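You operate a simulated robot arm through the tools that you are given. There is no shell and no other tool. Be economical: measure what you need, move in short steps, check, and stop when the job is done.

You run a simulated robot arm. Do the job below in one go: nothing can be reset, and whatever is moved stays where it is left.

TASK
Top the vial in the filler up to 15 ml with water, cap it and rack it.
Fine: the display tells what it holds; low blue rack; leave the dial on water, the slide at LOAD and the other vials alone.

The check looks at the end state, three seconds after you hand in, the way a careful person would. Anything else that was tipped, shoved, dropped, spilled or broken makes it a failure. A push-on lid holds only when it is set on centred and level and pressed home; a screw cap is set on level and turned clockwise until tight.

THE ROBOT
A 6-joint arm with a two-finger parallel gripper, fixed in place. Base frame: the origin is at the foot of the arm, x ahead of it, y to its left, z up; the work surface is at about z = 75.9. Readings come in cm, rad, newtons and seconds.
With the tool pointing down near the work surface it reaches from about 24 to 64 cm from the base axis. Its first joint turns from -1.152 to 1.152 rad. Payload 2.7 kg.
The tool frame sits at the grasp point between the pads (the TCP): z along the fingers, y along the line on which they close. The tips reach 2.3 cm beyond it. Largest opening 9.4 cm; finger width 3.8, thickness 1; the body of the gripper, 5.4 by 9.6 cm, starts 3.9 cm behind the TCP.
Orientation is told as [roll, pitch, yaw] about the base's x, y, z axes, in that order, counted from this pose: with the fingers straight down and closing along the base's y, the tool's x points along the base's -x, its y along +y and its z along -z.

THE INTERFACE
- The arm moves only by the tool play_rows. Its arguments are lists of equal length, an entry for each row: "delta_rot": the turn, a rotation vector about the base's x, y, z in units of 60 degrees (1.0 is 60 degrees), a list of three; "slide": the shift along the base's x, y, z in units of 100 mm (1.0 is 100 mm), a list of three; "hand": the closure in counts, from 0 (fully open) to 255 (shut). In form: {"delta_rot": [[ax, ay, az], ...], "slide": [[tx, ty, tz], ...], "hand": [hand, ...]}. A call has 1 to 8 rows; each row is the pose to reach, as a shift and turn from the pose commanded when the call began. A call with a number of a shift or a turn outside -1 to 1 is refused whole. Rows are played at 5 a second. More than 5 cm and 0.15 rad between two rows, or a gripper value outside its range, and nothing of the call is played. A pose out of reach is approached as far as the arm can. The call stops where the force on the tool passes 80 N (or 10 N more than at its start, if that is more) or the arm is blocked; 0.2 s more then pass. Each finger travels about 4.5 cm/s and halts on what it meets, pressing with about 41 N; the grip force reading is that of the motor and also rises with nothing between the fingers. The clock runs only during rows and for 0.2 s after the last one: add rows that repeat a pose to give the fingers time. The reply holds the time, the measured pose of the TCP, the force on the tool along the base axes, the opening and the grip force, in the units named above and with some noise.
- Cameras (640 x 400 px; columns grow to the right, rows downward): "scene" is fixed at [7.2, -43.06, 140.07]; the picture's right is [0.80, -0.59, 0.00], its down [-0.36, -0.48, -0.80] and it looks along [0.47, 0.64, -0.60] (base axes); focal length 262 px, centre (320, 200). "wrist" rides on the gripper at [-3.9, 0, -4.4] in the tool frame; the picture's right is [0.00, -1.00, 0.00], its down [0.97, 0.00, -0.24] and it looks along [0.24, 0.00, 0.97] (tool axes); focal length 218 px, centre (320, 200). There is no depth. A picture from a camera that has moved, and an enlarged one, comes with that camera's place and axes in the base frame and with its lens.
- snapshot(camera): a new picture of that camera. It takes no simulated time.
- inspect(camera, box): a new picture of the part [left, top, right, bottom] of that camera's present view, enlarged. It takes no simulated time.
- finish_job(): hands the job in; it is judged then, once.

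Go step by step. Nothing tells you positions but the pictures and the camera data: compare them with the known pose of the tool, close in by small moves and look again before you grip or let go. The budget is 120 turns and 68 pictures, counting those below and the enlarged ones. Unless the task says otherwise, let go and move clear before handing in, and close with one line.

The tools are called after "Emit:" as a command line: name --argument value ..., lists and objects as JSON in quotes. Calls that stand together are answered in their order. play_rows: Moves the arm, as the interface text tells. Its arguments: {"type":"object","properties":{"delta_rot":{"type":"array","items":{"type":"array","items":{"type":"number"}}},"slide":{"type":"array","items":{"type":"array","items":{"type":"number"}}},"hand":{"type":"array","items":{"type":"number"}}},"required":["delta_rot","slide","hand"]} The other tools are called the same way: snapshot (camera) takes a picture; inspect (camera, box) takes an enlarged picture of a part of a camera's view; finish_job () hands the job in.

At the start:

```text
time_s: 0.0
position: [32.25, 7.12, 122.22]
tool_rot: [0.0, 0.001, 0.0]
force: [0.0, 0.3, 0.4]
gripper_width: 9.38
gripper_force: 0.0
```

scene: 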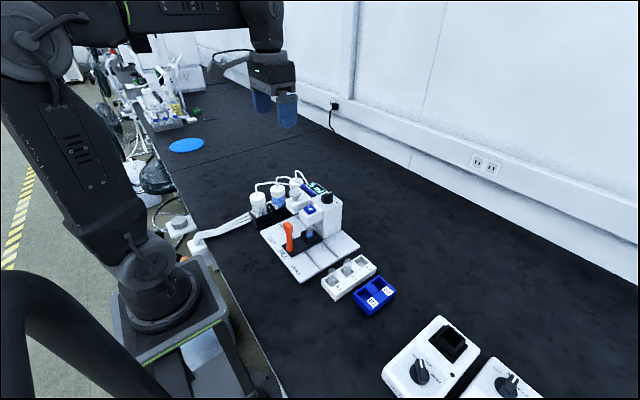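
wrist: 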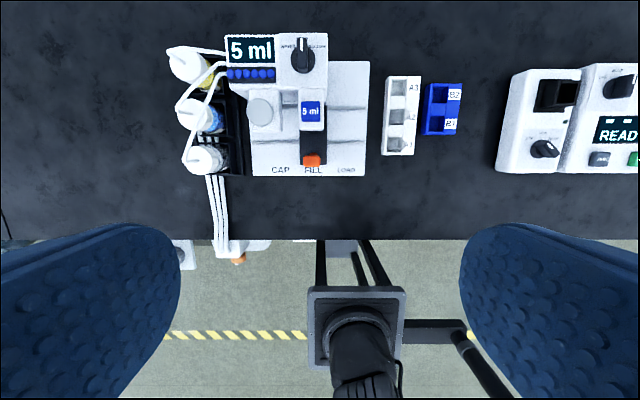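

I see a filler machine with a dial, an orange lever, CAP/FILL/LOAD positions, a white rack and a low blue rack. I'll enlarge the details first.

Emit:
inspect --camera "wrist" --box '[160, 20, 380, 190]'

Emit:
inspect --camera "scene" --box '[240, 160, 410, 320]'

Emit:
inspect --camera "wrist" --box '[370, 60, 640, 190]'

```text
2.35 times, centred on (270, 105) of wrist
camera zoom: at [36.02, 7.04, 126.69], right [0.0, -1.0, 0.0], down [-0.97, 0.0, 0.24], along [-0.24, 0.0, -0.97], focal length 514 px, centre (438, 424)
```

zoom: 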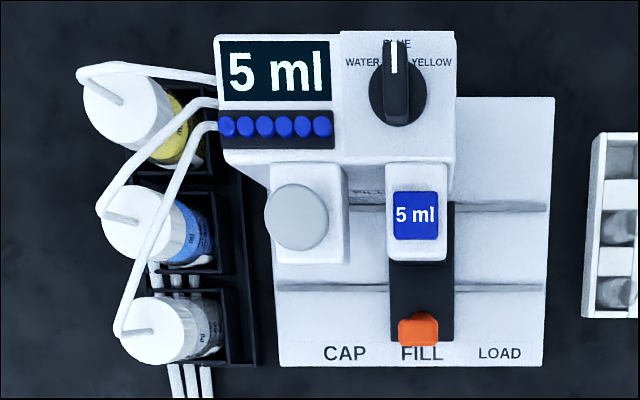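

```text
2.50 times, centred on (325, 240) of scene
camera zoom: at [7.2, -43.06, 140.07], right [0.8, -0.59, 0.0], down [-0.36, -0.48, -0.8], along [0.47, 0.64, -0.6], focal length 656 px, centre (308, 100)
```

zoom: 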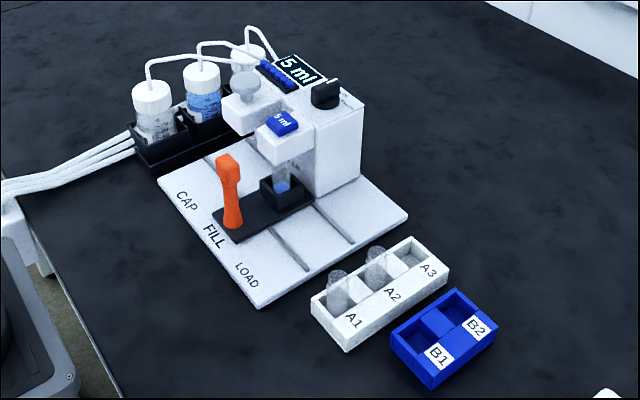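

```text
2.37 times, centred on (505, 125) of wrist
camera zoom: at [36.02, 7.04, 126.69], right [0.0, -1.0, 0.0], down [-0.97, 0.0, 0.24], along [-0.24, 0.0, -0.97], focal length 517 px, centre (-118, 378)
```

zoom: 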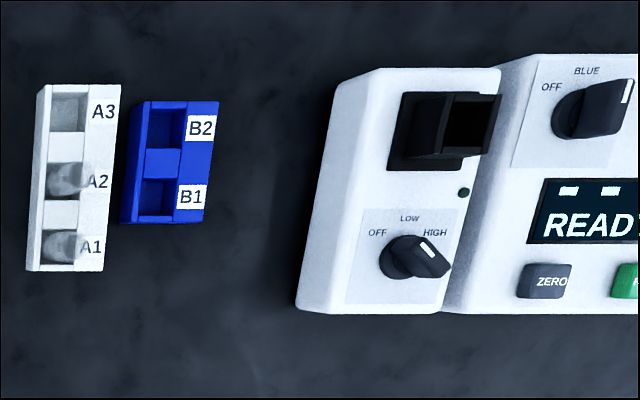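

The dial stands at BLUE, near (48.5, 9.7, 91). The 5 ml button is near (41.3, 8.6, 90), the cap plunger near (40.8, 15.9, 92) and the lever near (33.6, 8.5, 88). I'll move in for a closer look.

Emit:
play_rows --delta_rot '[[0, 0, 0], [0, 0, 0], [0, 0, 0], [0, 0, 0]]' --slide '[[0.25, 0.06, -0.25], [0.5, 0.12, -0.5], [0.75, 0.19, -0.75], [1.0, 0.25, -1.0]]' --hand '[0, 0, 0, 0]'

Emit:
snapshot --camera "wrist"

```text
time_s: 1.0
position: [42.33, 9.57, 112.11]
tool_rot: [0.0, -0.001, 0.0]
force: [0.9, 0.3, -0.1]
gripper_width: 9.42
gripper_force: 0.0
```

```text
62 pictures are left
camera wrist: at [46.07, 9.53, 116.6], right [0.0, -1.0, 0.0], down [-0.97, 0.0, 0.24], along [-0.24, 0.0, -0.97], focal length 218 px, centre (320, 200)
```

wrist: 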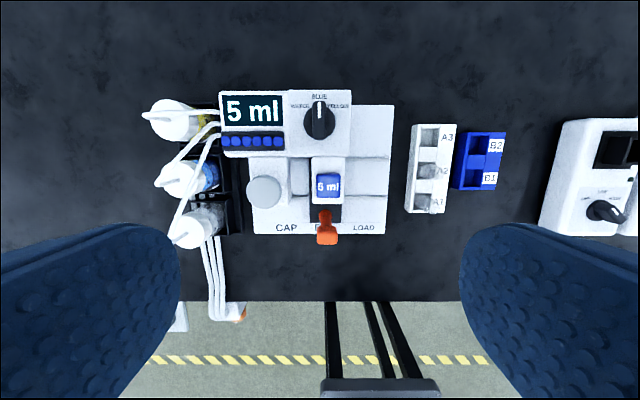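

Emit:
inspect --camera "wrist" --box '[210, 80, 360, 175]'

Emit:
inspect --camera "scene" --box '[270, 165, 350, 215]'

```text
4.21 times, centred on (285, 128) of wrist
camera zoom: at [46.07, 9.53, 116.6], right [0.0, -1.0, 0.0], down [-0.97, 0.0, 0.24], along [-0.24, 0.0, -0.97], focal length 919 px, centre (467, 505)
```

zoom: 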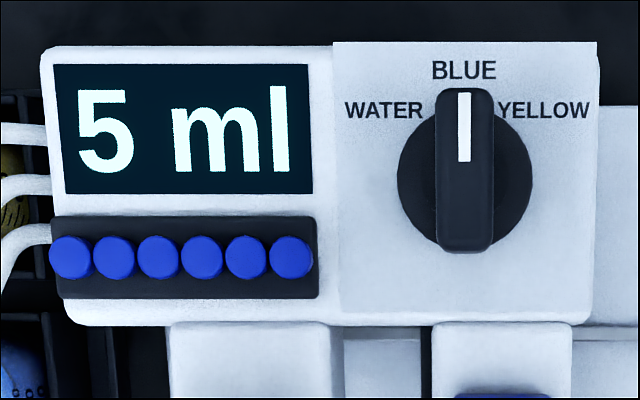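

```text
8.00 times, centred on (310, 190) of scene
camera zoom: at [7.2, -43.06, 140.07], right [0.8, -0.59, 0.0], down [-0.36, -0.48, -0.8], along [0.47, 0.64, -0.6], focal length 2100 px, centre (400, 280)
```

zoom: 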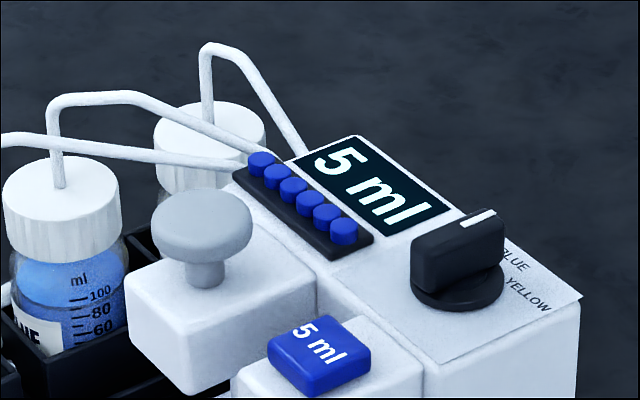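

The panel is flat at z≈89.4, and the knob bar runs along x, centred at (48.8, 9.6) with its top near 92. I'll partly close and hover over it.

Emit:
play_rows --delta_rot '[[0, 0, 0], [0, 0, 0], [0, 0, 0], [0, 0, 0], [0, 0, 0], [0, 0, 0]]' --slide '[[0.2, 0, -0.2], [0.4, 0, -0.4], [0.6, 0, -0.7], [0.65, 0, -1.0], [0.65, 0, -1.0], [0.65, 0, -1.0]]' --hand '[140, 140, 140, 140, 140, 140]'

Emit:
snapshot --camera "wrist"

Emit:
inspect --camera "scene" --box '[240, 110, 400, 240]'

```text
time_s: 2.4
position: [48.85, 9.5, 102.29]
tool_rot: [0.002, 0.0, -0.001]
force: [0.1, 0.1, 0.6]
gripper_width: 4.27
gripper_force: 0.0
```

```text
59 pictures are left
camera wrist: at [52.59, 9.54, 106.72], right [0.0, -1.0, 0.0], down [-0.97, 0.0, 0.24], along [-0.24, 0.0, -0.97], focal length 218 px, centre (320, 200)
```

wrist: 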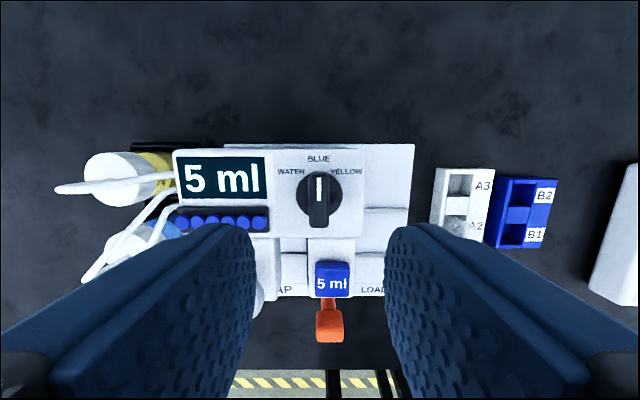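

```text
3.08 times, centred on (320, 175) of scene
camera zoom: at [7.2, -43.06, 140.07], right [0.8, -0.59, 0.0], down [-0.36, -0.48, -0.8], along [0.47, 0.64, -0.6], focal length 808 px, centre (320, 277)
```

zoom: 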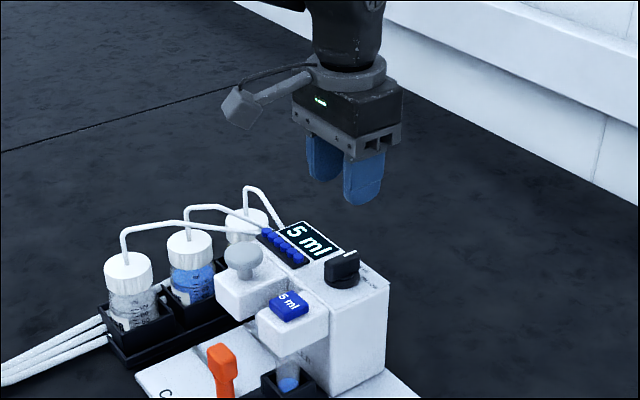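

The fingers straddle the knob and are aligned with it. I'll descend onto it.

Emit:
play_rows --delta_rot '[[0, 0, 0], [0, 0, 0], [0, 0, 0], [0, 0, 0], [0, 0, 0], [0, 0, 0], [0, 0, 0], [0, 0, 0]]' --slide '[[0.01, 0, -0.3], [0.01, 0, -0.6], [0.01, 0, -0.8], [0.01, 0, -0.92], [0.01, 0, -0.92], [0.01, 0, -0.92], [0.01, 0, -0.92], [0.01, 0, -0.92]]' --hand '[140, 140, 140, 140, 140, 255, 255, 255]'

Emit:
inspect --camera "scene" --box '[260, 130, 380, 220]'

```text
time_s: 4.2
position: [48.75, 9.67, 92.94]
tool_rot: [0.0, 0.001, 0.0]
force: [0.6, 4.9, -4.0]
gripper_width: 1.49
gripper_force: 45.4
```

```text
4.44 times, centred on (320, 175) of scene
camera zoom: at [7.21, -43.05, 140.07], right [0.8, -0.59, 0.0], down [-0.36, -0.48, -0.8], along [0.47, 0.64, -0.6], focal length 1167 px, centre (320, 311)
```

zoom: 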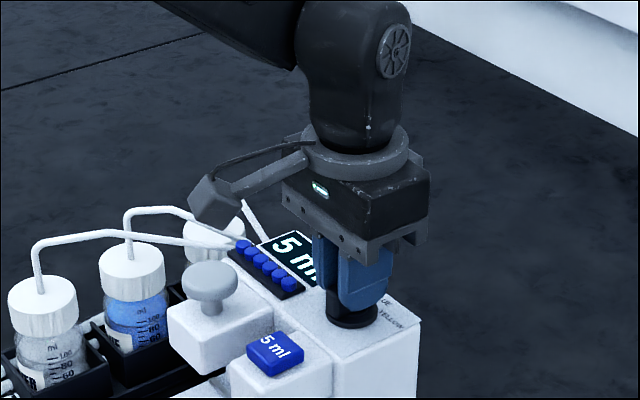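

The bar is held (1.49 cm). I'll turn it counterclockwise toward WATER, about 50°.

Emit:
play_rows --delta_rot '[[0, 0, 0.12], [0, 0, 0.24], [0, 0, 0.36], [0, 0, 0.48], [0, 0, 0.6], [0, 0, 0.72], [0, 0, 0.82], [0, 0, 0.82]]' --slide '[[0, 0, 0], [0, 0, 0], [0, 0, 0], [0, 0, 0], [0, 0, 0], [0, 0, 0], [0, 0, 0], [0, 0, 0]]' --hand '[255, 255, 255, 255, 255, 255, 255, 255]'

Emit:
inspect --camera "wrist" --box '[160, 100, 480, 300]'

```text
time_s: 6.0
position: [48.81, 9.64, 92.96]
tool_rot: [-0.001, -0.001, 0.859]
force: [-4.7, 8.8, -1.6]
gripper_width: 1.48
gripper_force: 45.1
```

```text
2.00 times, centred on (320, 200) of wrist
camera zoom: at [51.23, 12.52, 97.5], right [0.76, -0.65, 0.0], down [-0.63, -0.74, 0.24], along [-0.16, -0.18, -0.97], focal length 436 px, centre (320, 200)
```

zoom: 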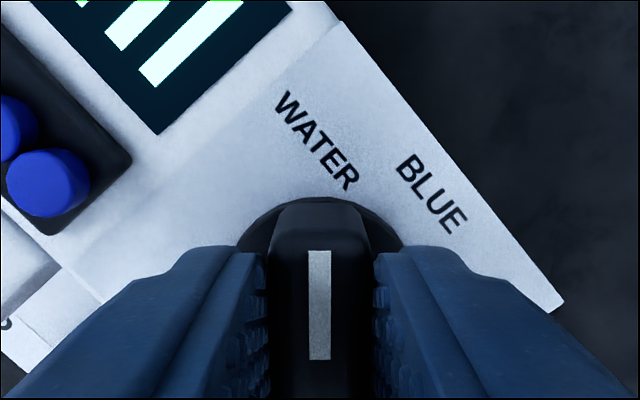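

The pointer lines up with WATER. I'll release, lift and turn back.

Emit:
play_rows --delta_rot '[[0, 0, 0], [0, 0, 0], [0, 0, 0], [0, 0, 0], [0, 0, 0], [0, 0, -0.12], [0, 0, -0.24], [0, 0, -0.36]]' --slide '[[0, 0, 0], [0, 0, 0], [0, 0, 0], [0, 0, 0.3], [0, 0, 0.6], [0, 0, 0.8], [0, 0, 0.9], [0, 0, 1.0]]' --hand '[160, 160, 160, 160, 160, 160, 160, 160]'

Emit:
play_rows --delta_rot '[[0, 0, -0.12], [0, 0, -0.24], [0, 0, -0.36], [0, 0, -0.46], [0, 0, -0.46]]' --slide '[[-0.2, 0, 0], [-0.4, 0, 0], [-0.6, 0, 0], [-0.75, -0.1, 0], [-0.75, -0.1, 0]]' --hand '[255, 255, 255, 255, 255]'

Emit:
snapshot --camera "wrist"

Emit:
inspect --camera "scene" --box '[240, 130, 400, 260]'

```text
time_s: 7.8
position: [48.92, 9.59, 103.11]
tool_rot: [-0.001, 0.0, 0.48]
force: [0.8, 0.1, -0.2]
gripper_width: 3.54
gripper_force: 0.0
```

```text
time_s: 9.0
position: [41.4, 8.55, 103.1]
tool_rot: [0.001, 0.0, -0.001]
force: [-0.3, 0.4, 0.2]
gripper_width: 0.0
gripper_force: 40.7
```

```text
55 pictures are left
camera wrist: at [45.09, 8.49, 107.52], right [0.0, -1.0, 0.0], down [-0.97, 0.0, 0.24], along [-0.24, 0.0, -0.97], focal length 218 px, centre (320, 200)
```

wrist: 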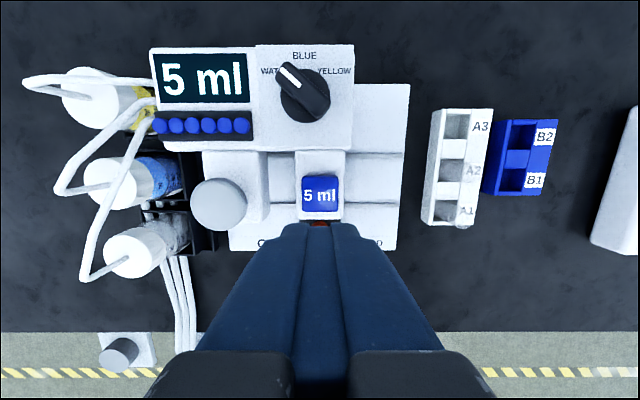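

```text
3.08 times, centred on (320, 195) of scene
camera zoom: at [7.2, -43.06, 140.07], right [0.8, -0.59, 0.0], down [-0.36, -0.48, -0.8], along [0.47, 0.64, -0.6], focal length 808 px, centre (320, 215)
```

zoom: 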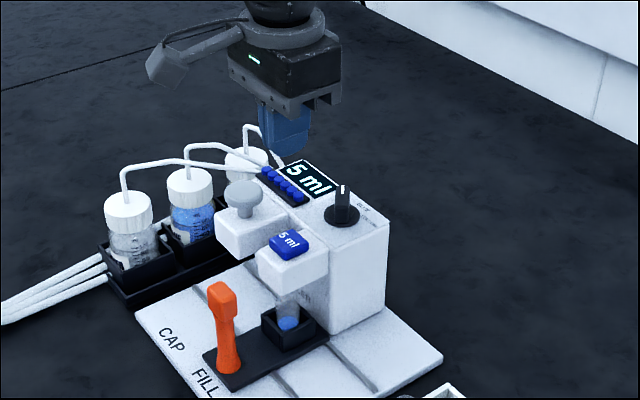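

The dial is on WATER and the closed fingers are above the 5 ml button. I'll descend to just over it.

Emit:
play_rows --delta_rot '[[0, 0, 0], [0, 0, 0], [0, 0, 0], [0, 0, 0], [0, 0, 0]]' --slide '[[0, 0, -0.3], [0, 0, -0.6], [0, 0, -0.8], [0, 0, -0.9], [0, 0, -0.9]]' --hand '[255, 255, 255, 255, 255]'

Emit:
inspect --camera "scene" --box '[270, 165, 350, 215]'

```text
time_s: 10.2
position: [41.25, 8.45, 94.05]
tool_rot: [0.001, 0.0, 0.0]
force: [0.3, 1.0, -0.4]
gripper_width: 0.0
gripper_force: 41.0
```

```text
8.00 times, centred on (310, 190) of scene
camera zoom: at [7.2, -43.06, 140.07], right [0.8, -0.59, 0.0], down [-0.36, -0.48, -0.8], along [0.47, 0.64, -0.6], focal length 2100 px, centre (400, 280)
```

zoom: 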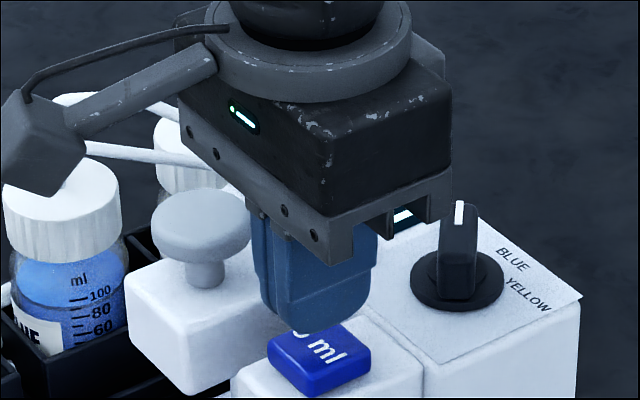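

The tips are about 1.5 cm above the button. I'll press gradually.

Emit:
play_rows --delta_rot '[[0, 0, 0], [0, 0, 0], [0, 0, 0]]' --slide '[[0, 0, -0.1], [0, 0, -0.15], [0, 0, -0.18]]' --hand '[255, 255, 255]'

Emit:
inspect --camera "scene" --box '[270, 165, 350, 215]'

```text
time_s: 11.0
position: [41.3, 8.5, 92.05]
tool_rot: [0.0, 0.001, 0.0]
force: [0.4, -0.3, 1.8]
gripper_width: 0.0
gripper_force: 41.1
```

```text
8.00 times, centred on (310, 190) of scene
camera zoom: at [7.2, -43.06, 140.07], right [0.8, -0.59, 0.0], down [-0.36, -0.48, -0.8], along [0.47, 0.64, -0.6], focal length 2100 px, centre (400, 280)
```

zoom: 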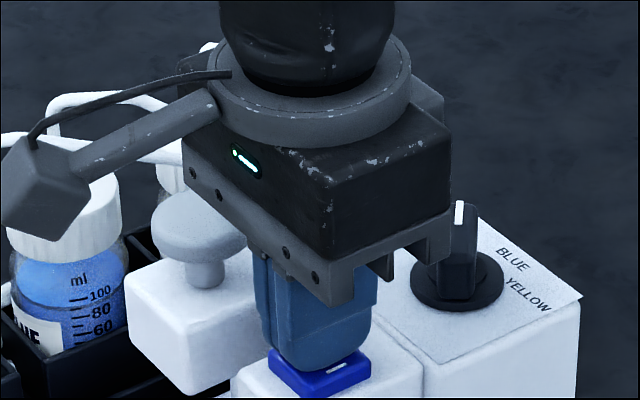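

Contact is starting at a TCP height of 92.05. I'll press a little deeper, then back off and read the display.

Emit:
play_rows --delta_rot '[[0, 0, 0], [0, 0, 0], [0, 0, 0]]' --slide '[[0, 0, -0.02], [0, 0, -0.04], [0, 0, -0.05]]' --hand '[255, 255, 255]'

Emit:
snapshot --camera "wrist"

```text
time_s: 11.8
position: [41.47, 8.52, 91.86]
tool_rot: [0.002, -0.005, 0.001]
force: [-4.8, -2.2, 22.3]
gripper_width: 0.0
gripper_force: 40.8
```

```text
51 pictures are left
camera wrist: at [45.13, 8.55, 96.32], right [0.0, -1.0, 0.0], down [-0.97, 0.0, 0.24], along [-0.24, 0.0, -0.97], focal length 218 px, centre (320, 200)
```

wrist: 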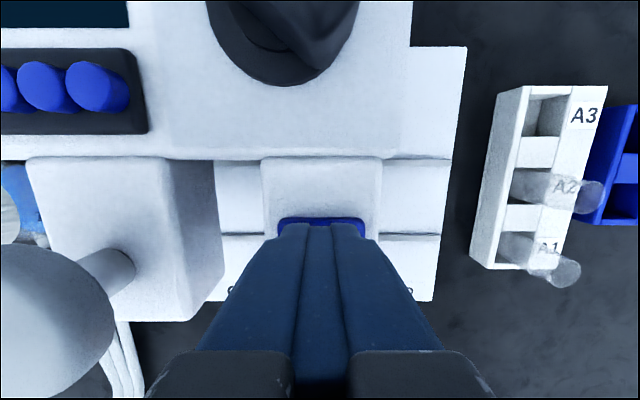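

The press took 22 N. I'll retract and read the display.

Emit:
play_rows --delta_rot '[[0, 0, 0], [0, 0, 0], [0, 0, 0], [0, 0, 0]]' --slide '[[0, 0, 0.1], [0, 0, 0.4], [0, 0, 0.7], [0, 0, 0.7]]' --hand '[255, 255, 255, 255]'

Emit:
snapshot --camera "wrist"

Emit:
inspect --camera "scene" --box '[260, 170, 360, 250]'

```text
time_s: 12.8
position: [41.31, 8.55, 98.69]
tool_rot: [0.001, -0.001, 0.0]
force: [-0.3, 1.0, -0.4]
gripper_width: 0.02
gripper_force: 41.2
```

```text
50 pictures are left
camera wrist: at [45.12, 8.58, 103.23], right [0.0, -1.0, 0.0], down [-0.97, 0.0, 0.24], along [-0.24, 0.0, -0.97], focal length 218 px, centre (320, 200)
```

wrist: 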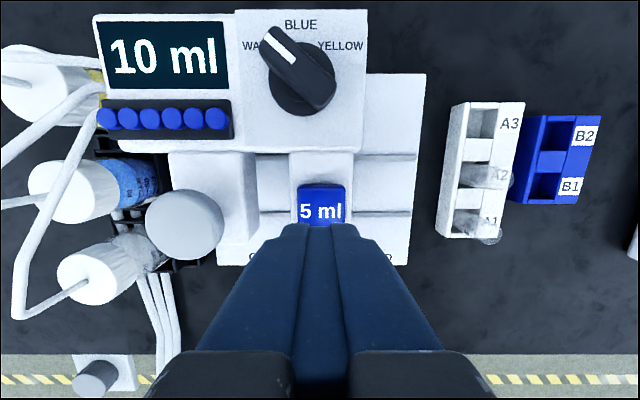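

```text
5.00 times, centred on (310, 210) of scene
camera zoom: at [7.2, -43.06, 140.07], right [0.8, -0.59, 0.0], down [-0.36, -0.48, -0.8], along [0.47, 0.64, -0.6], focal length 1313 px, centre (370, 150)
```

zoom: 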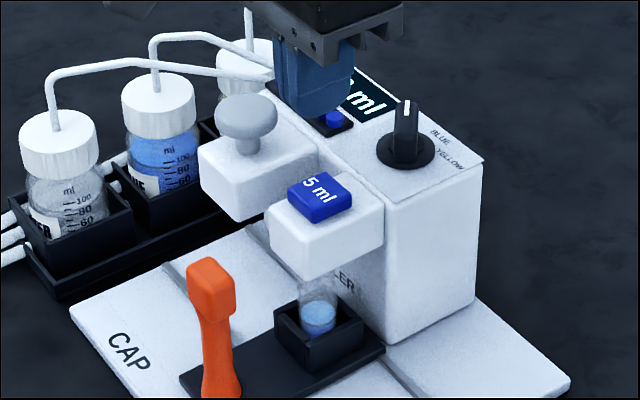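

It reads 10 ml after one press. I'll press once more.

Emit:
play_rows --delta_rot '[[0, 0, 0], [0, 0, 0], [0, 0, 0], [0, 0, 0], [0, 0, 0], [0, 0, 0], [0, 0, 0], [0, 0, 0]]' --slide '[[0, 0, -0.3], [0, 0, -0.55], [0, 0, -0.66], [0, 0, -0.69], [0, 0, -0.7], [0, 0, -0.6], [0, 0, -0.3], [0, 0, 0]]' --hand '[255, 255, 255, 255, 255, 255, 255, 255]'

Emit:
snapshot --camera "wrist"

```text
time_s: 14.6
position: [41.42, 8.63, 98.77]
tool_rot: [0.001, 0.001, 0.0]
force: [-0.3, -0.3, -0.8]
gripper_width: 0.0
gripper_force: 41.0
```

```text
48 pictures are left
camera wrist: at [45.13, 8.59, 103.21], right [0.0, -1.0, 0.0], down [-0.97, 0.0, 0.24], along [-0.24, 0.0, -0.97], focal length 218 px, centre (320, 200)
```

wrist: 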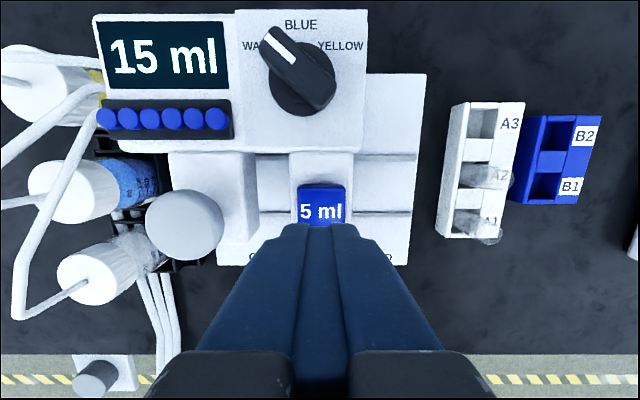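

It reads 15 ml. Next is the orange lever, so I'll hover over it with the fingers half open.

Emit:
play_rows --delta_rot '[[0, 0, 0], [0, 0, 0], [0, 0, 0], [0, 0, 0], [0, 0, 0]]' --slide '[[-0.25, 0, 0], [-0.5, 0, 0], [-0.77, 0, 0], [-0.77, 0, 0], [-0.77, 0, 0]]' --hand '[120, 120, 120, 120, 120]'

Emit:
snapshot --camera "wrist"

Emit:
inspect --camera "scene" --box '[230, 130, 390, 260]'

```text
time_s: 15.8
position: [33.61, 8.46, 98.68]
tool_rot: [0.002, 0.0, 0.001]
force: [-0.2, -0.3, -0.8]
gripper_width: 4.96
gripper_force: 0.1
```

```text
47 pictures are left
camera wrist: at [37.44, 8.54, 103.15], right [0.0, -1.0, 0.0], down [-0.97, 0.0, 0.24], along [-0.24, 0.0, -0.97], focal length 218 px, centre (320, 200)
```

wrist: 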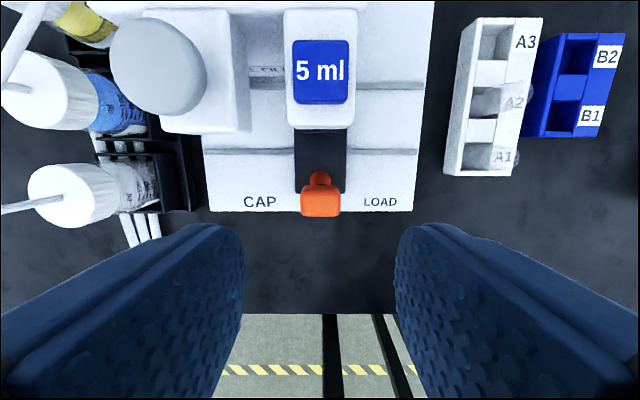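

```text
3.08 times, centred on (310, 195) of scene
camera zoom: at [7.2, -43.06, 140.07], right [0.8, -0.59, 0.0], down [-0.36, -0.48, -0.8], along [0.47, 0.64, -0.6], focal length 808 px, centre (351, 215)
```

zoom: 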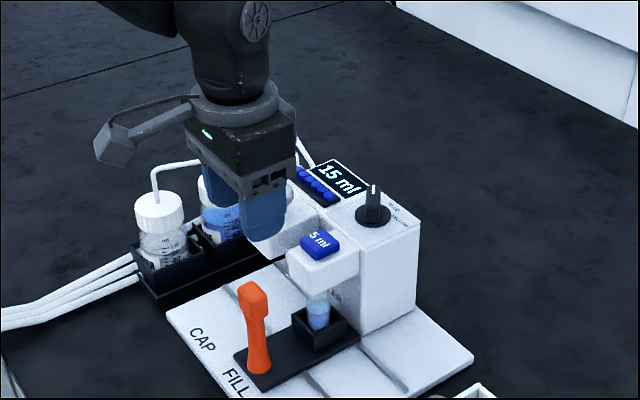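

The lever handle is at (33.7, 8.5), top near 88. I'll descend around it and grip.

Emit:
play_rows --delta_rot '[[0, 0, 0], [0, 0, 0], [0, 0, 0], [0, 0, 0], [0, 0, 0], [0, 0, 0], [0, 0, 0], [0, 0, 0]]' --slide '[[0.01, 0, -0.3], [0.01, 0, -0.6], [0.01, 0, -0.9], [0.01, 0, -1.0], [0.01, 0, -1.0], [0.01, 0, -1.0], [0.01, 0, -1.0], [0.01, 0, -1.0]]' --hand '[120, 120, 120, 120, 120, 120, 120, 120]'

Emit:
play_rows --delta_rot '[[0, 0, 0], [0, 0, 0], [0, 0, 0], [0, 0, 0], [0, 0, 0], [0, 0, 0]]' --slide '[[0, 0, -0.12], [0, 0, -0.12], [0, 0, -0.12], [0, 0, -0.12], [0, 0, -0.12], [0, 0, -0.12]]' --hand '[120, 255, 255, 255, 255, 255]'

Emit:
inspect --camera "scene" --box '[230, 150, 390, 280]'

```text
time_s: 17.6
position: [33.78, 8.5, 88.66]
tool_rot: [0.0, 0.0, 0.0]
force: [0.2, 0.3, -0.8]
gripper_width: 4.99
gripper_force: 0.0
```

```text
time_s: 19.0
position: [33.7, 8.51, 87.48]
tool_rot: [-0.001, 0.0, -0.001]
force: [-0.1, 0.2, 0.2]
gripper_width: 2.99
gripper_force: 44.8
```

```text
3.08 times, centred on (310, 215) of scene
camera zoom: at [7.2, -43.06, 140.07], right [0.8, -0.59, 0.0], down [-0.36, -0.48, -0.8], along [0.47, 0.64, -0.6], focal length 808 px, centre (351, 154)
```

zoom: 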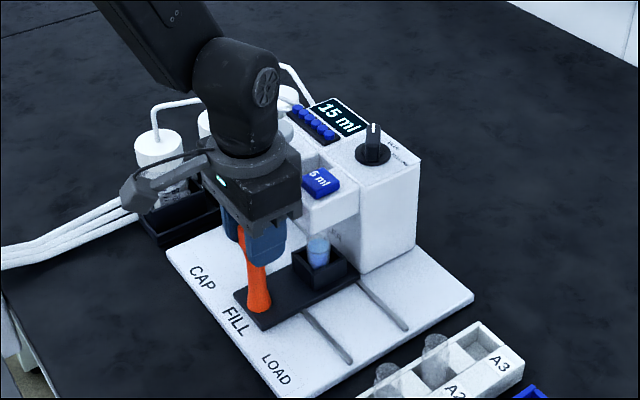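

The lever is held at 3.0 cm. I'll slide it toward CAP in small steps.

Emit:
play_rows --delta_rot '[[0, 0, 0], [0, 0, 0], [0, 0, 0], [0, 0, 0], [0, 0, 0], [0, 0, 0], [0, 0, 0], [0, 0, 0]]' --slide '[[0, 0.1, 0], [0, 0.2, 0], [0, 0.3, 0], [0, 0.4, 0], [0, 0.5, 0], [0, 0.6, 0], [0, 0.7, 0], [0, 0.7, 0]]' --hand '[255, 255, 255, 255, 255, 255, 255, 255]'

Emit:
inspect --camera "scene" --box '[230, 150, 390, 280]'

```text
time_s: 20.8
position: [33.72, 15.52, 87.54]
tool_rot: [0.0, 0.001, 0.0]
force: [1.0, 1.7, -6.6]
gripper_width: 2.97
gripper_force: 45.5
```

```text
3.08 times, centred on (310, 215) of scene
camera zoom: at [7.21, -43.05, 140.07], right [0.8, -0.59, 0.0], down [-0.36, -0.48, -0.8], along [0.47, 0.64, -0.6], focal length 808 px, centre (351, 154)
```

zoom: 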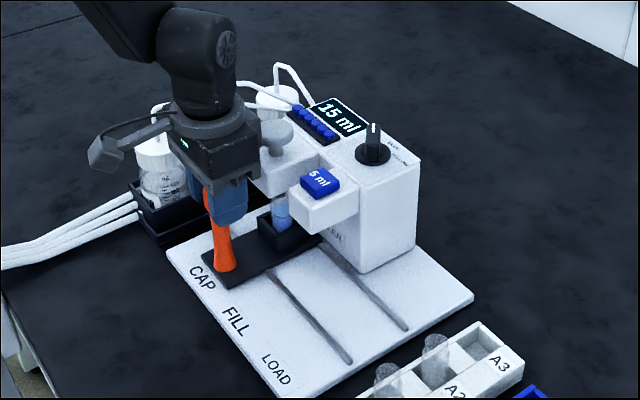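

It is sliding well, so I'll nudge it to the end of travel.

Emit:
play_rows --delta_rot '[[0, 0, 0], [0, 0, 0], [0, 0, 0], [0, 0, 0]]' --slide '[[0, 0.02, 0], [0, 0.04, 0], [0, 0.06, 0], [0, 0.06, 0]]' --hand '[255, 255, 255, 255]'

```text
time_s: 21.8
position: [33.72, 16.02, 87.54]
tool_rot: [-0.002, 0.0, 0.0]
force: [2.8, -18.5, -9.9]
gripper_width: 2.99
gripper_force: 45.0
```

The end stop is reached at y≈16. I'll release, lift, close the fingers and look at the plunger.

Emit:
play_rows --delta_rot '[[0, 0, 0], [0, 0, 0], [0, 0, 0], [0, 0, 0], [0, 0, 0], [0, 0, 0]]' --slide '[[0, -0.01, 0], [0, -0.01, 0], [0, -0.01, 0], [0, -0.01, 0.3], [0, -0.01, 0.6], [0, -0.01, 0.9]]' --hand '[140, 140, 140, 140, 140, 140]'

Emit:
play_rows --delta_rot '[[0, 0, 0], [0, 0, 0], [0, 0, 0], [0, 0, 0]]' --slide '[[0, 0, 0.1], [0, 0, 0.4], [0, 0, 0.4], [0, 0, 0.4]]' --hand '[255, 255, 255, 255]'

Emit:
snapshot --camera "wrist"

Emit:
inspect --camera "scene" --box '[250, 170, 350, 250]'

```text
time_s: 23.2
position: [33.65, 16.06, 96.53]
tool_rot: [0.0, 0.001, 0.001]
force: [-0.3, -0.4, 0.4]
gripper_width: 4.23
gripper_force: 0.1
```

```text
time_s: 24.2
position: [33.77, 16.1, 100.45]
tool_rot: [-0.002, 0.001, 0.0]
force: [0.3, 0.6, -0.2]
gripper_width: 0.01
gripper_force: 41.3
```

```text
43 pictures are left
camera wrist: at [37.48, 16.09, 104.94], right [0.0, -1.0, 0.0], down [-0.97, 0.0, 0.24], along [-0.24, 0.0, -0.97], focal length 218 px, centre (320, 200)
```

wrist: 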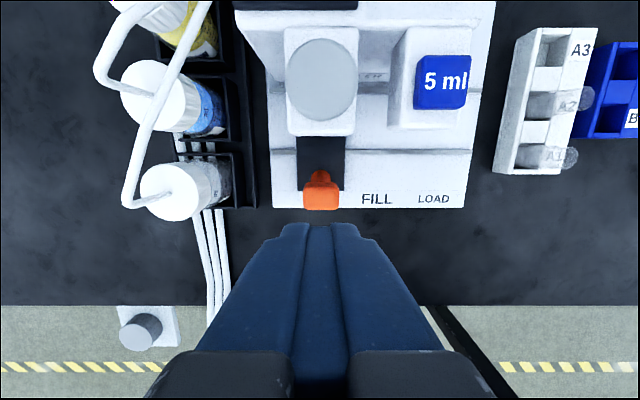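

```text
5.00 times, centred on (300, 210) of scene
camera zoom: at [7.2, -43.06, 140.07], right [0.8, -0.59, 0.0], down [-0.36, -0.48, -0.8], along [0.47, 0.64, -0.6], focal length 1313 px, centre (420, 150)
```

zoom: 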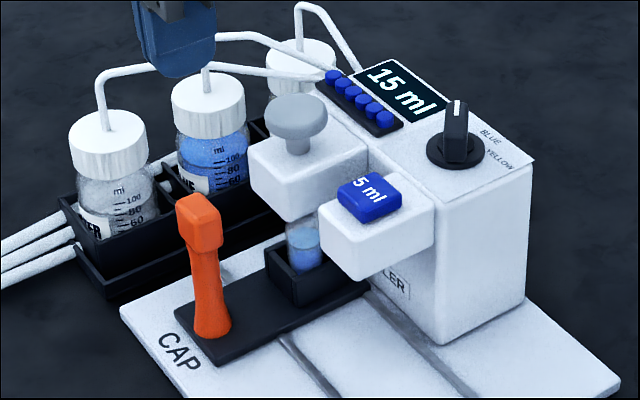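

The vial is under the cap head and the knob is at (40.9, 16.0), top near 92. I'll move above it.

Emit:
play_rows --delta_rot '[[0, 0, 0], [0, 0, 0], [0, 0, 0], [0, 0, 0], [0, 0, 0]]' --slide '[[0.3, 0, 0], [0.6, 0, 0], [0.72, 0, -0.2], [0.72, 0, -0.45], [0.72, 0, -0.45]]' --hand '[255, 255, 255, 255, 255]'

Emit:
inspect --camera "scene" --box '[250, 150, 350, 230]'

```text
time_s: 25.4
position: [41.04, 15.96, 95.96]
tool_rot: [0.0, -0.001, 0.002]
force: [-0.2, 0.1, 0.2]
gripper_width: 0.02
gripper_force: 41.2
```

```text
5.00 times, centred on (300, 190) of scene
camera zoom: at [7.2, -43.06, 140.07], right [0.8, -0.59, 0.0], down [-0.36, -0.48, -0.8], along [0.47, 0.64, -0.6], focal length 1313 px, centre (420, 250)
```

zoom: 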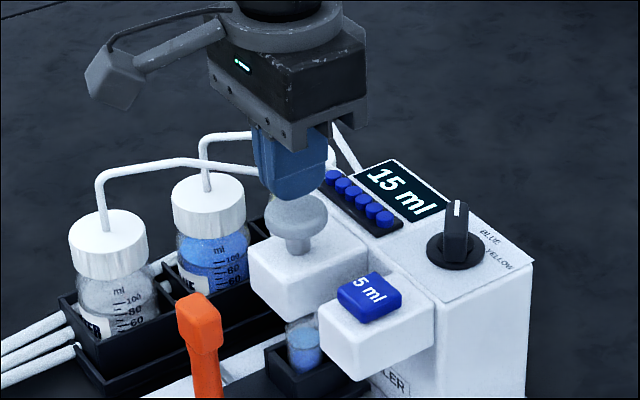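

The tips are centred over the knob. I'll press down gradually.

Emit:
play_rows --delta_rot '[[0, 0, 0], [0, 0, 0], [0, 0, 0], [0, 0, 0], [0, 0, 0], [0, 0, 0]]' --slide '[[0, 0, -0.1], [0, 0, -0.15], [0, 0, -0.18], [0, 0, -0.21], [0, 0, -0.24], [0, 0, -0.24]]' --hand '[255, 255, 255, 255, 255, 255]'

Emit:
inspect --camera "scene" --box '[250, 150, 350, 230]'

```text
time_s: 26.8
position: [40.95, 16.11, 93.55]
tool_rot: [0.0, 0.001, -0.002]
force: [0.7, 1.0, 5.1]
gripper_width: 0.0
gripper_force: 41.5
```

```text
5.00 times, centred on (300, 190) of scene
camera zoom: at [7.19, -43.06, 140.07], right [0.8, -0.59, 0.0], down [-0.36, -0.48, -0.8], along [0.47, 0.64, -0.6], focal length 1313 px, centre (420, 250)
```

zoom: 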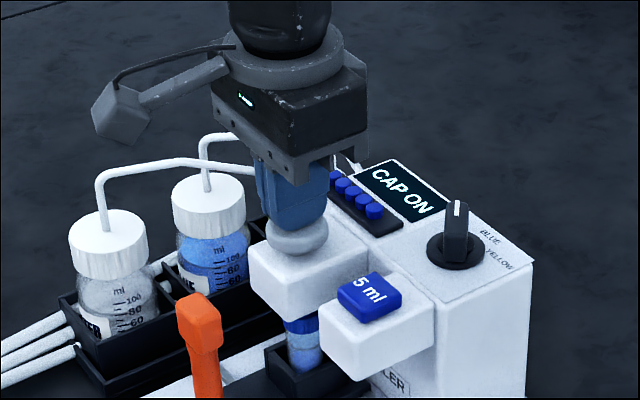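

The display says CAP ON and a blue cap shows on the vial. I'll push a little further to be sure it's home, then retract.

Emit:
play_rows --delta_rot '[[0, 0, 0], [0, 0, 0], [0, 0, 0]]' --slide '[[0, 0, -0.02], [0, 0, -0.04], [0, 0, -0.04]]' --hand '[255, 255, 255]'

Emit:
play_rows --delta_rot '[[0, 0, 0], [0, 0, 0], [0, 0, 0], [0, 0, 0], [0, 0, 0], [0, 0, 0]]' --slide '[[0, 0, 0.15], [0, 0, 0.4], [0, 0, 0.7], [-0.3, 0, 0.7], [-0.6, 0, 0.7], [-0.72, 0, 0.7]]' --hand '[255, 255, 255, 255, 255, 255]'

Emit:
snapshot --camera "wrist"

Emit:
inspect --camera "scene" --box '[250, 170, 350, 250]'

```text
time_s: 27.6
position: [40.86, 16.13, 93.25]
tool_rot: [0.001, -0.001, 0.001]
force: [-1.6, 2.5, 11.8]
gripper_width: 0.01
gripper_force: 40.9
```

```text
time_s: 29.0
position: [33.74, 16.07, 100.32]
tool_rot: [0.0, 0.001, -0.001]
force: [-0.3, -0.1, 0.0]
gripper_width: 0.01
gripper_force: 40.8
```

```text
39 pictures are left
camera wrist: at [37.5, 16.09, 104.79], right [0.0, -1.0, 0.0], down [-0.97, 0.0, 0.24], along [-0.24, 0.0, -0.97], focal length 218 px, centre (320, 200)
```

wrist: 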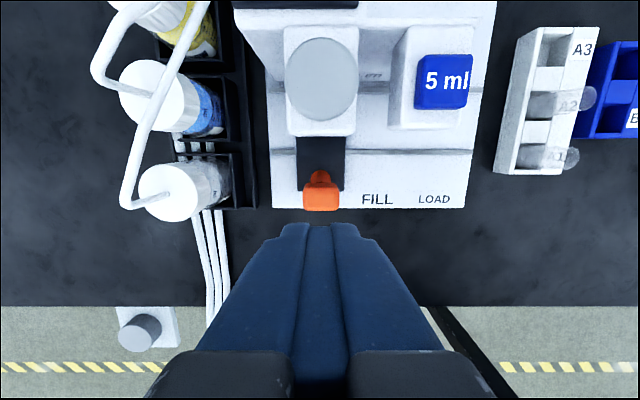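

```text
5.00 times, centred on (300, 210) of scene
camera zoom: at [7.2, -43.06, 140.07], right [0.8, -0.59, 0.0], down [-0.36, -0.48, -0.8], along [0.47, 0.64, -0.6], focal length 1313 px, centre (420, 150)
```

zoom: 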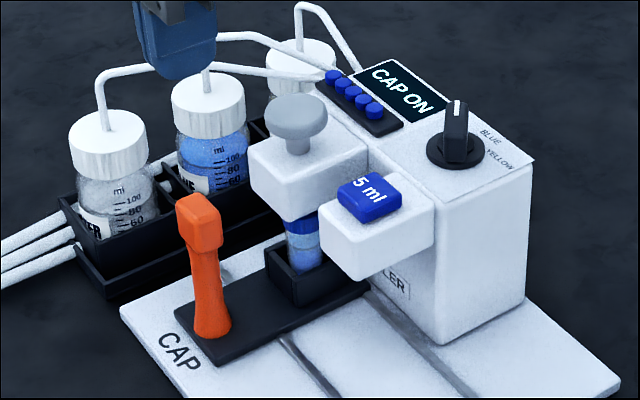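

It is capped, and one cap has left the magazine. I'll regrip the lever.

Emit:
play_rows --delta_rot '[[0, 0, 0], [0, 0, 0], [0, 0, 0], [0, 0, 0], [0, 0, 0], [0, 0, 0], [0, 0, 0]]' --slide '[[0, 0, 0], [0, 0, 0], [0, 0, 0], [0, 0, -0.3], [0, 0, -0.6], [0, 0, -0.9], [0, 0, -0.98]]' --hand '[120, 120, 120, 120, 120, 120, 120]'

Emit:
play_rows --delta_rot '[[0, 0, 0], [0, 0, 0], [0, 0, 0], [0, 0, 0], [0, 0, 0], [0, 0, 0]]' --slide '[[0, -0.01, -0.15], [0, -0.01, -0.3], [0, -0.01, -0.3], [0, -0.01, -0.3], [0, -0.01, -0.3], [0, -0.01, -0.3]]' --hand '[120, 120, 255, 255, 255, 255]'

Emit:
play_rows --delta_rot '[[0, 0, 0], [0, 0, 0], [0, 0, 0], [0, 0, 0], [0, 0, 0], [0, 0, 0], [0, 0, 0], [0, 0, 0]]' --slide '[[0, -0.12, 0], [0, -0.24, 0], [0, -0.36, 0], [0, -0.48, 0], [0, -0.6, 0], [0, -0.72, 0], [0, -0.84, 0], [0, -0.96, 0]]' --hand '[255, 255, 255, 255, 255, 255, 255, 255]'

Emit:
inspect --camera "scene" --box '[230, 150, 390, 280]'

```text
time_s: 30.6
position: [33.76, 15.96, 90.46]
tool_rot: [0.0, -0.001, -0.001]
force: [-0.4, 0.1, -0.1]
gripper_width: 4.98
gripper_force: 0.1
```

```text
time_s: 32.0
position: [33.79, 15.79, 87.32]
tool_rot: [0.0, 0.0, 0.0]
force: [-0.2, 1.6, -6.6]
gripper_width: 2.98
gripper_force: 45.5
```

```text
time_s: 33.8
position: [33.74, 6.43, 87.37]
tool_rot: [0.0, -0.001, 0.001]
force: [7.4, 0.4, -33.1]
gripper_width: 2.97
gripper_force: 44.7
```

```text
3.08 times, centred on (310, 215) of scene
camera zoom: at [7.25, -43.05, 140.07], right [0.8, -0.59, 0.0], down [-0.36, -0.48, -0.8], along [0.47, 0.64, -0.6], focal length 808 px, centre (351, 154)
```

zoom: 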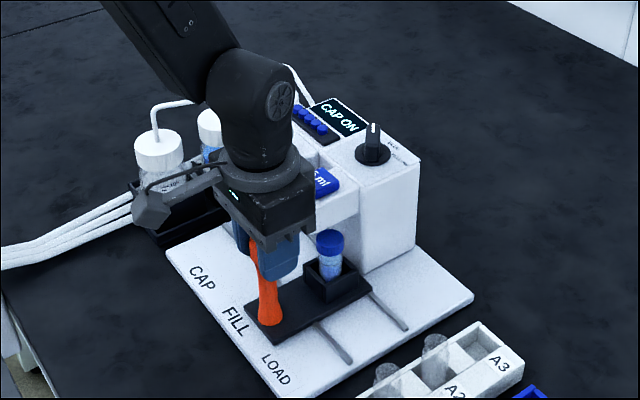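

The downward pull grew to 33 N, so I'll release and regrip to relax before continuing to LOAD.

Emit:
play_rows --delta_rot '[[0, 0, 0], [0, 0, 0], [0, 0, 0], [0, 0, 0], [0, 0, 0], [0, 0, 0]]' --slide '[[0, 0, 0], [0, 0, 0], [0, 0, 0], [0, 0, 0], [0, 0, 0], [0, 0, 0]]' --hand '[140, 140, 140, 255, 255, 255]'

Emit:
play_rows --delta_rot '[[0, 0, 0], [0, 0, 0], [0, 0, 0], [0, 0, 0], [0, 0, 0]]' --slide '[[0, -0.12, 0], [0, -0.24, 0], [0, -0.36, 0], [0, -0.48, 0], [0, -0.48, 0]]' --hand '[255, 255, 255, 255, 255]'

Emit:
inspect --camera "scene" --box '[230, 150, 390, 280]'

```text
time_s: 35.2
position: [33.78, 6.32, 87.52]
tool_rot: [0.0, 0.002, -0.001]
force: [-0.9, -0.4, 5.1]
gripper_width: 3.0
gripper_force: 44.6
```

```text
time_s: 36.4
position: [33.67, 1.54, 87.43]
tool_rot: [0.0, 0.0, 0.001]
force: [3.3, -1.7, 16.5]
gripper_width: 2.98
gripper_force: 44.8
```

```text
3.08 times, centred on (310, 215) of scene
camera zoom: at [7.2, -43.07, 140.07], right [0.8, -0.59, 0.0], down [-0.36, -0.48, -0.8], along [0.47, 0.64, -0.6], focal length 808 px, centre (351, 154)
```

zoom: 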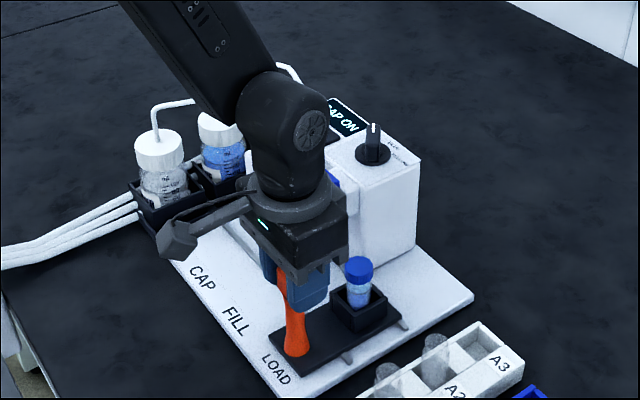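

I'll push the last bit to the LOAD end stop.

Emit:
play_rows --delta_rot '[[0, 0, 0], [0, 0, 0], [0, 0, 0], [0, 0, 0], [0, 0, 0]]' --slide '[[0, -0.02, 0], [0, -0.04, 0], [0, -0.055, 0], [0, -0.07, 0], [0, -0.07, 0]]' --hand '[255, 255, 255, 255, 255]'

```text
time_s: 37.6
position: [33.83, 0.96, 87.4]
tool_rot: [0.002, -0.001, 0.001]
force: [0.2, 25.6, 14.1]
gripper_width: 2.96
gripper_force: 45.0
```

The stop is reached at y≈1.0. I'll release, lift and view the vial from above.

Emit:
play_rows --delta_rot '[[0, 0, 0], [0, 0, 0], [0, 0, 0], [0, 0, 0], [0, 0, 0], [0, 0, 0], [0, 0, 0]]' --slide '[[0, 0.02, 0], [0, 0.02, 0], [0, 0.02, 0], [0, 0.02, 0.3], [0, 0.02, 0.6], [0, 0.02, 1.0], [0, 0.02, 1.0]]' --hand '[140, 140, 140, 140, 140, 140, 140]'

Emit:
snapshot --camera "wrist"

Emit:
inspect --camera "scene" --box '[280, 180, 400, 270]'

Emit:
inspect --camera "scene" --box '[310, 240, 410, 320]'

```text
time_s: 39.2
position: [33.77, 0.99, 97.56]
tool_rot: [0.001, 0.001, 0.0]
force: [0.4, -0.1, -0.2]
gripper_width: 4.22
gripper_force: 0.0
```

```text
35 pictures are left
camera wrist: at [37.51, 1.04, 102.04], right [0.0, -1.0, 0.0], down [-0.97, 0.0, 0.24], along [-0.24, 0.0, -0.97], focal length 218 px, centre (320, 200)
```

wrist: 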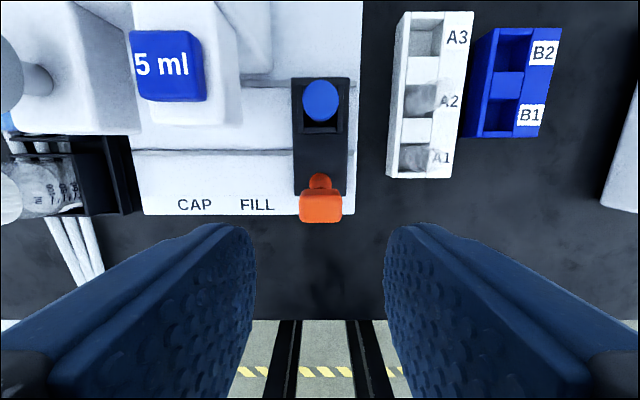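

```text
4.44 times, centred on (340, 225) of scene
camera zoom: at [7.2, -43.06, 140.07], right [0.8, -0.59, 0.0], down [-0.36, -0.48, -0.8], along [0.47, 0.64, -0.6], focal length 1167 px, centre (231, 89)
```

zoom: 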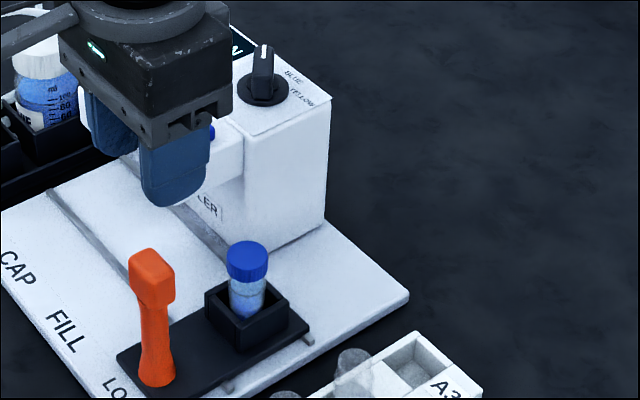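

```text
5.00 times, centred on (360, 280) of scene
camera zoom: at [7.2, -43.06, 140.07], right [0.8, -0.59, 0.0], down [-0.36, -0.48, -0.8], along [0.47, 0.64, -0.6], focal length 1313 px, centre (120, -200)
```

zoom: 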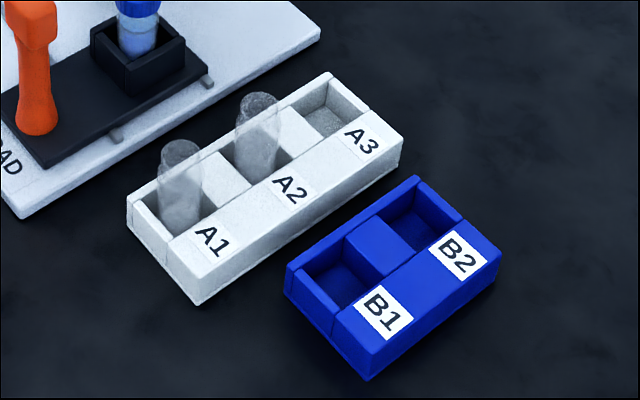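

The capped vial is at (40.8, 1.05), cap top at z≈84.5. I'll move above it, staying clear of the fill head at y≥6.5.

Emit:
play_rows --delta_rot '[[0, 0, 0], [0, 0, 0], [0, 0, 0], [0, 0, 0], [0, 0, 0]]' --slide '[[0.3, 0, 0], [0.6, 0, 0], [0.7, 0, -0.1], [0.7, 0, -0.4], [0.7, 0, -0.4]]' --hand '[140, 140, 140, 140, 140]'

Emit:
snapshot --camera "wrist"

Emit:
inspect --camera "scene" --box '[270, 160, 390, 250]'

```text
time_s: 40.4
position: [40.6, 1.01, 93.38]
tool_rot: [-0.002, 0.0, -0.001]
force: [0.2, 0.5, 0.0]
gripper_width: 4.22
gripper_force: 0.1
```

```text
32 pictures are left
camera wrist: at [44.45, 1.01, 97.89], right [0.0, -1.0, 0.0], down [-0.97, 0.0, 0.24], along [-0.24, 0.0, -0.97], focal length 218 px, centre (320, 200)
```

wrist: 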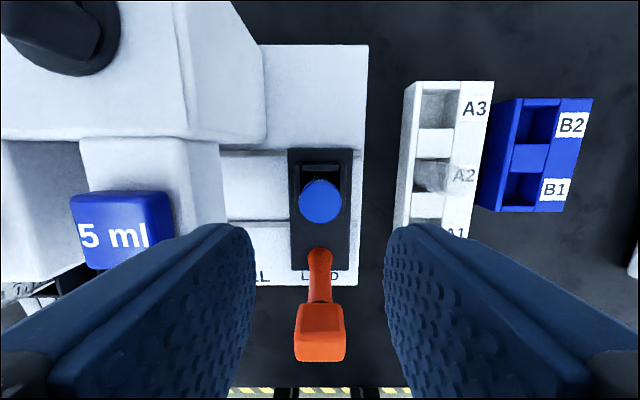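

```text
4.44 times, centred on (330, 205) of scene
camera zoom: at [7.2, -43.06, 140.07], right [0.8, -0.59, 0.0], down [-0.36, -0.48, -0.8], along [0.47, 0.64, -0.6], focal length 1167 px, centre (276, 178)
```

zoom: 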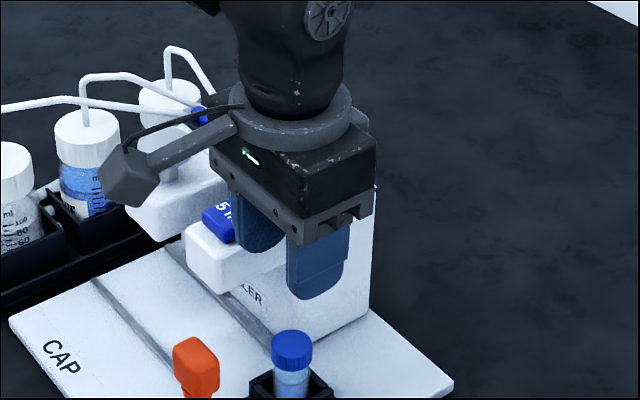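

It is aligned; the cap is at about (41.0, 1.0). I'll descend to cap level.

Emit:
play_rows --delta_rot '[[0, 0, 0], [0, 0, 0], [0, 0, 0], [0, 0, 0], [0, 0, 0], [0, 0, 0]]' --slide '[[0.03, 0, -0.2], [0.03, 0, -0.4], [0.03, 0, -0.6], [0.03, 0, -0.8], [0.03, 0, -0.91], [0.03, 0, -0.91]]' --hand '[140, 140, 140, 140, 140, 140]'

Emit:
inspect --camera "wrist" --box '[220, 130, 420, 280]'

Emit:
inspect --camera "scene" --box '[290, 190, 370, 250]'

```text
time_s: 41.8
position: [41.16, 1.12, 84.27]
tool_rot: [0.0, 0.0, -0.001]
force: [-0.1, -0.4, 0.6]
gripper_width: 4.24
gripper_force: 0.1
```

```text
2.67 times, centred on (320, 205) of wrist
camera zoom: at [44.81, 1.05, 88.74], right [0.0, -1.0, 0.0], down [-0.97, 0.0, 0.24], along [-0.24, 0.0, -0.97], focal length 582 px, centre (320, 187)
```

zoom: 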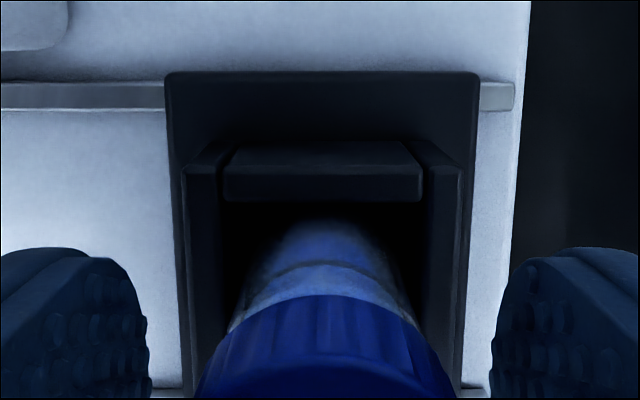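

```text
6.67 times, centred on (330, 220) of scene
camera zoom: at [7.2, -43.06, 140.07], right [0.8, -0.59, 0.0], down [-0.36, -0.48, -0.8], along [0.47, 0.64, -0.6], focal length 1750 px, centre (253, 67)
```

zoom: 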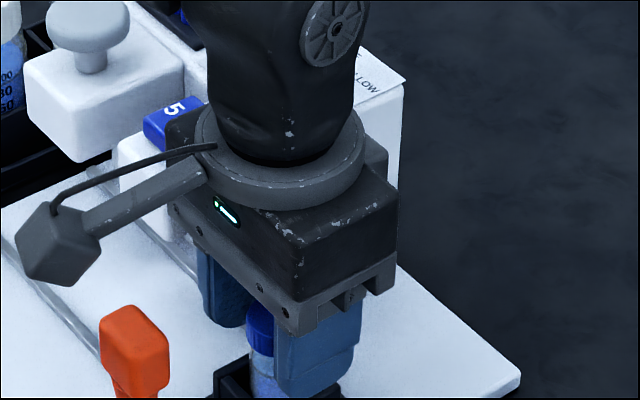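

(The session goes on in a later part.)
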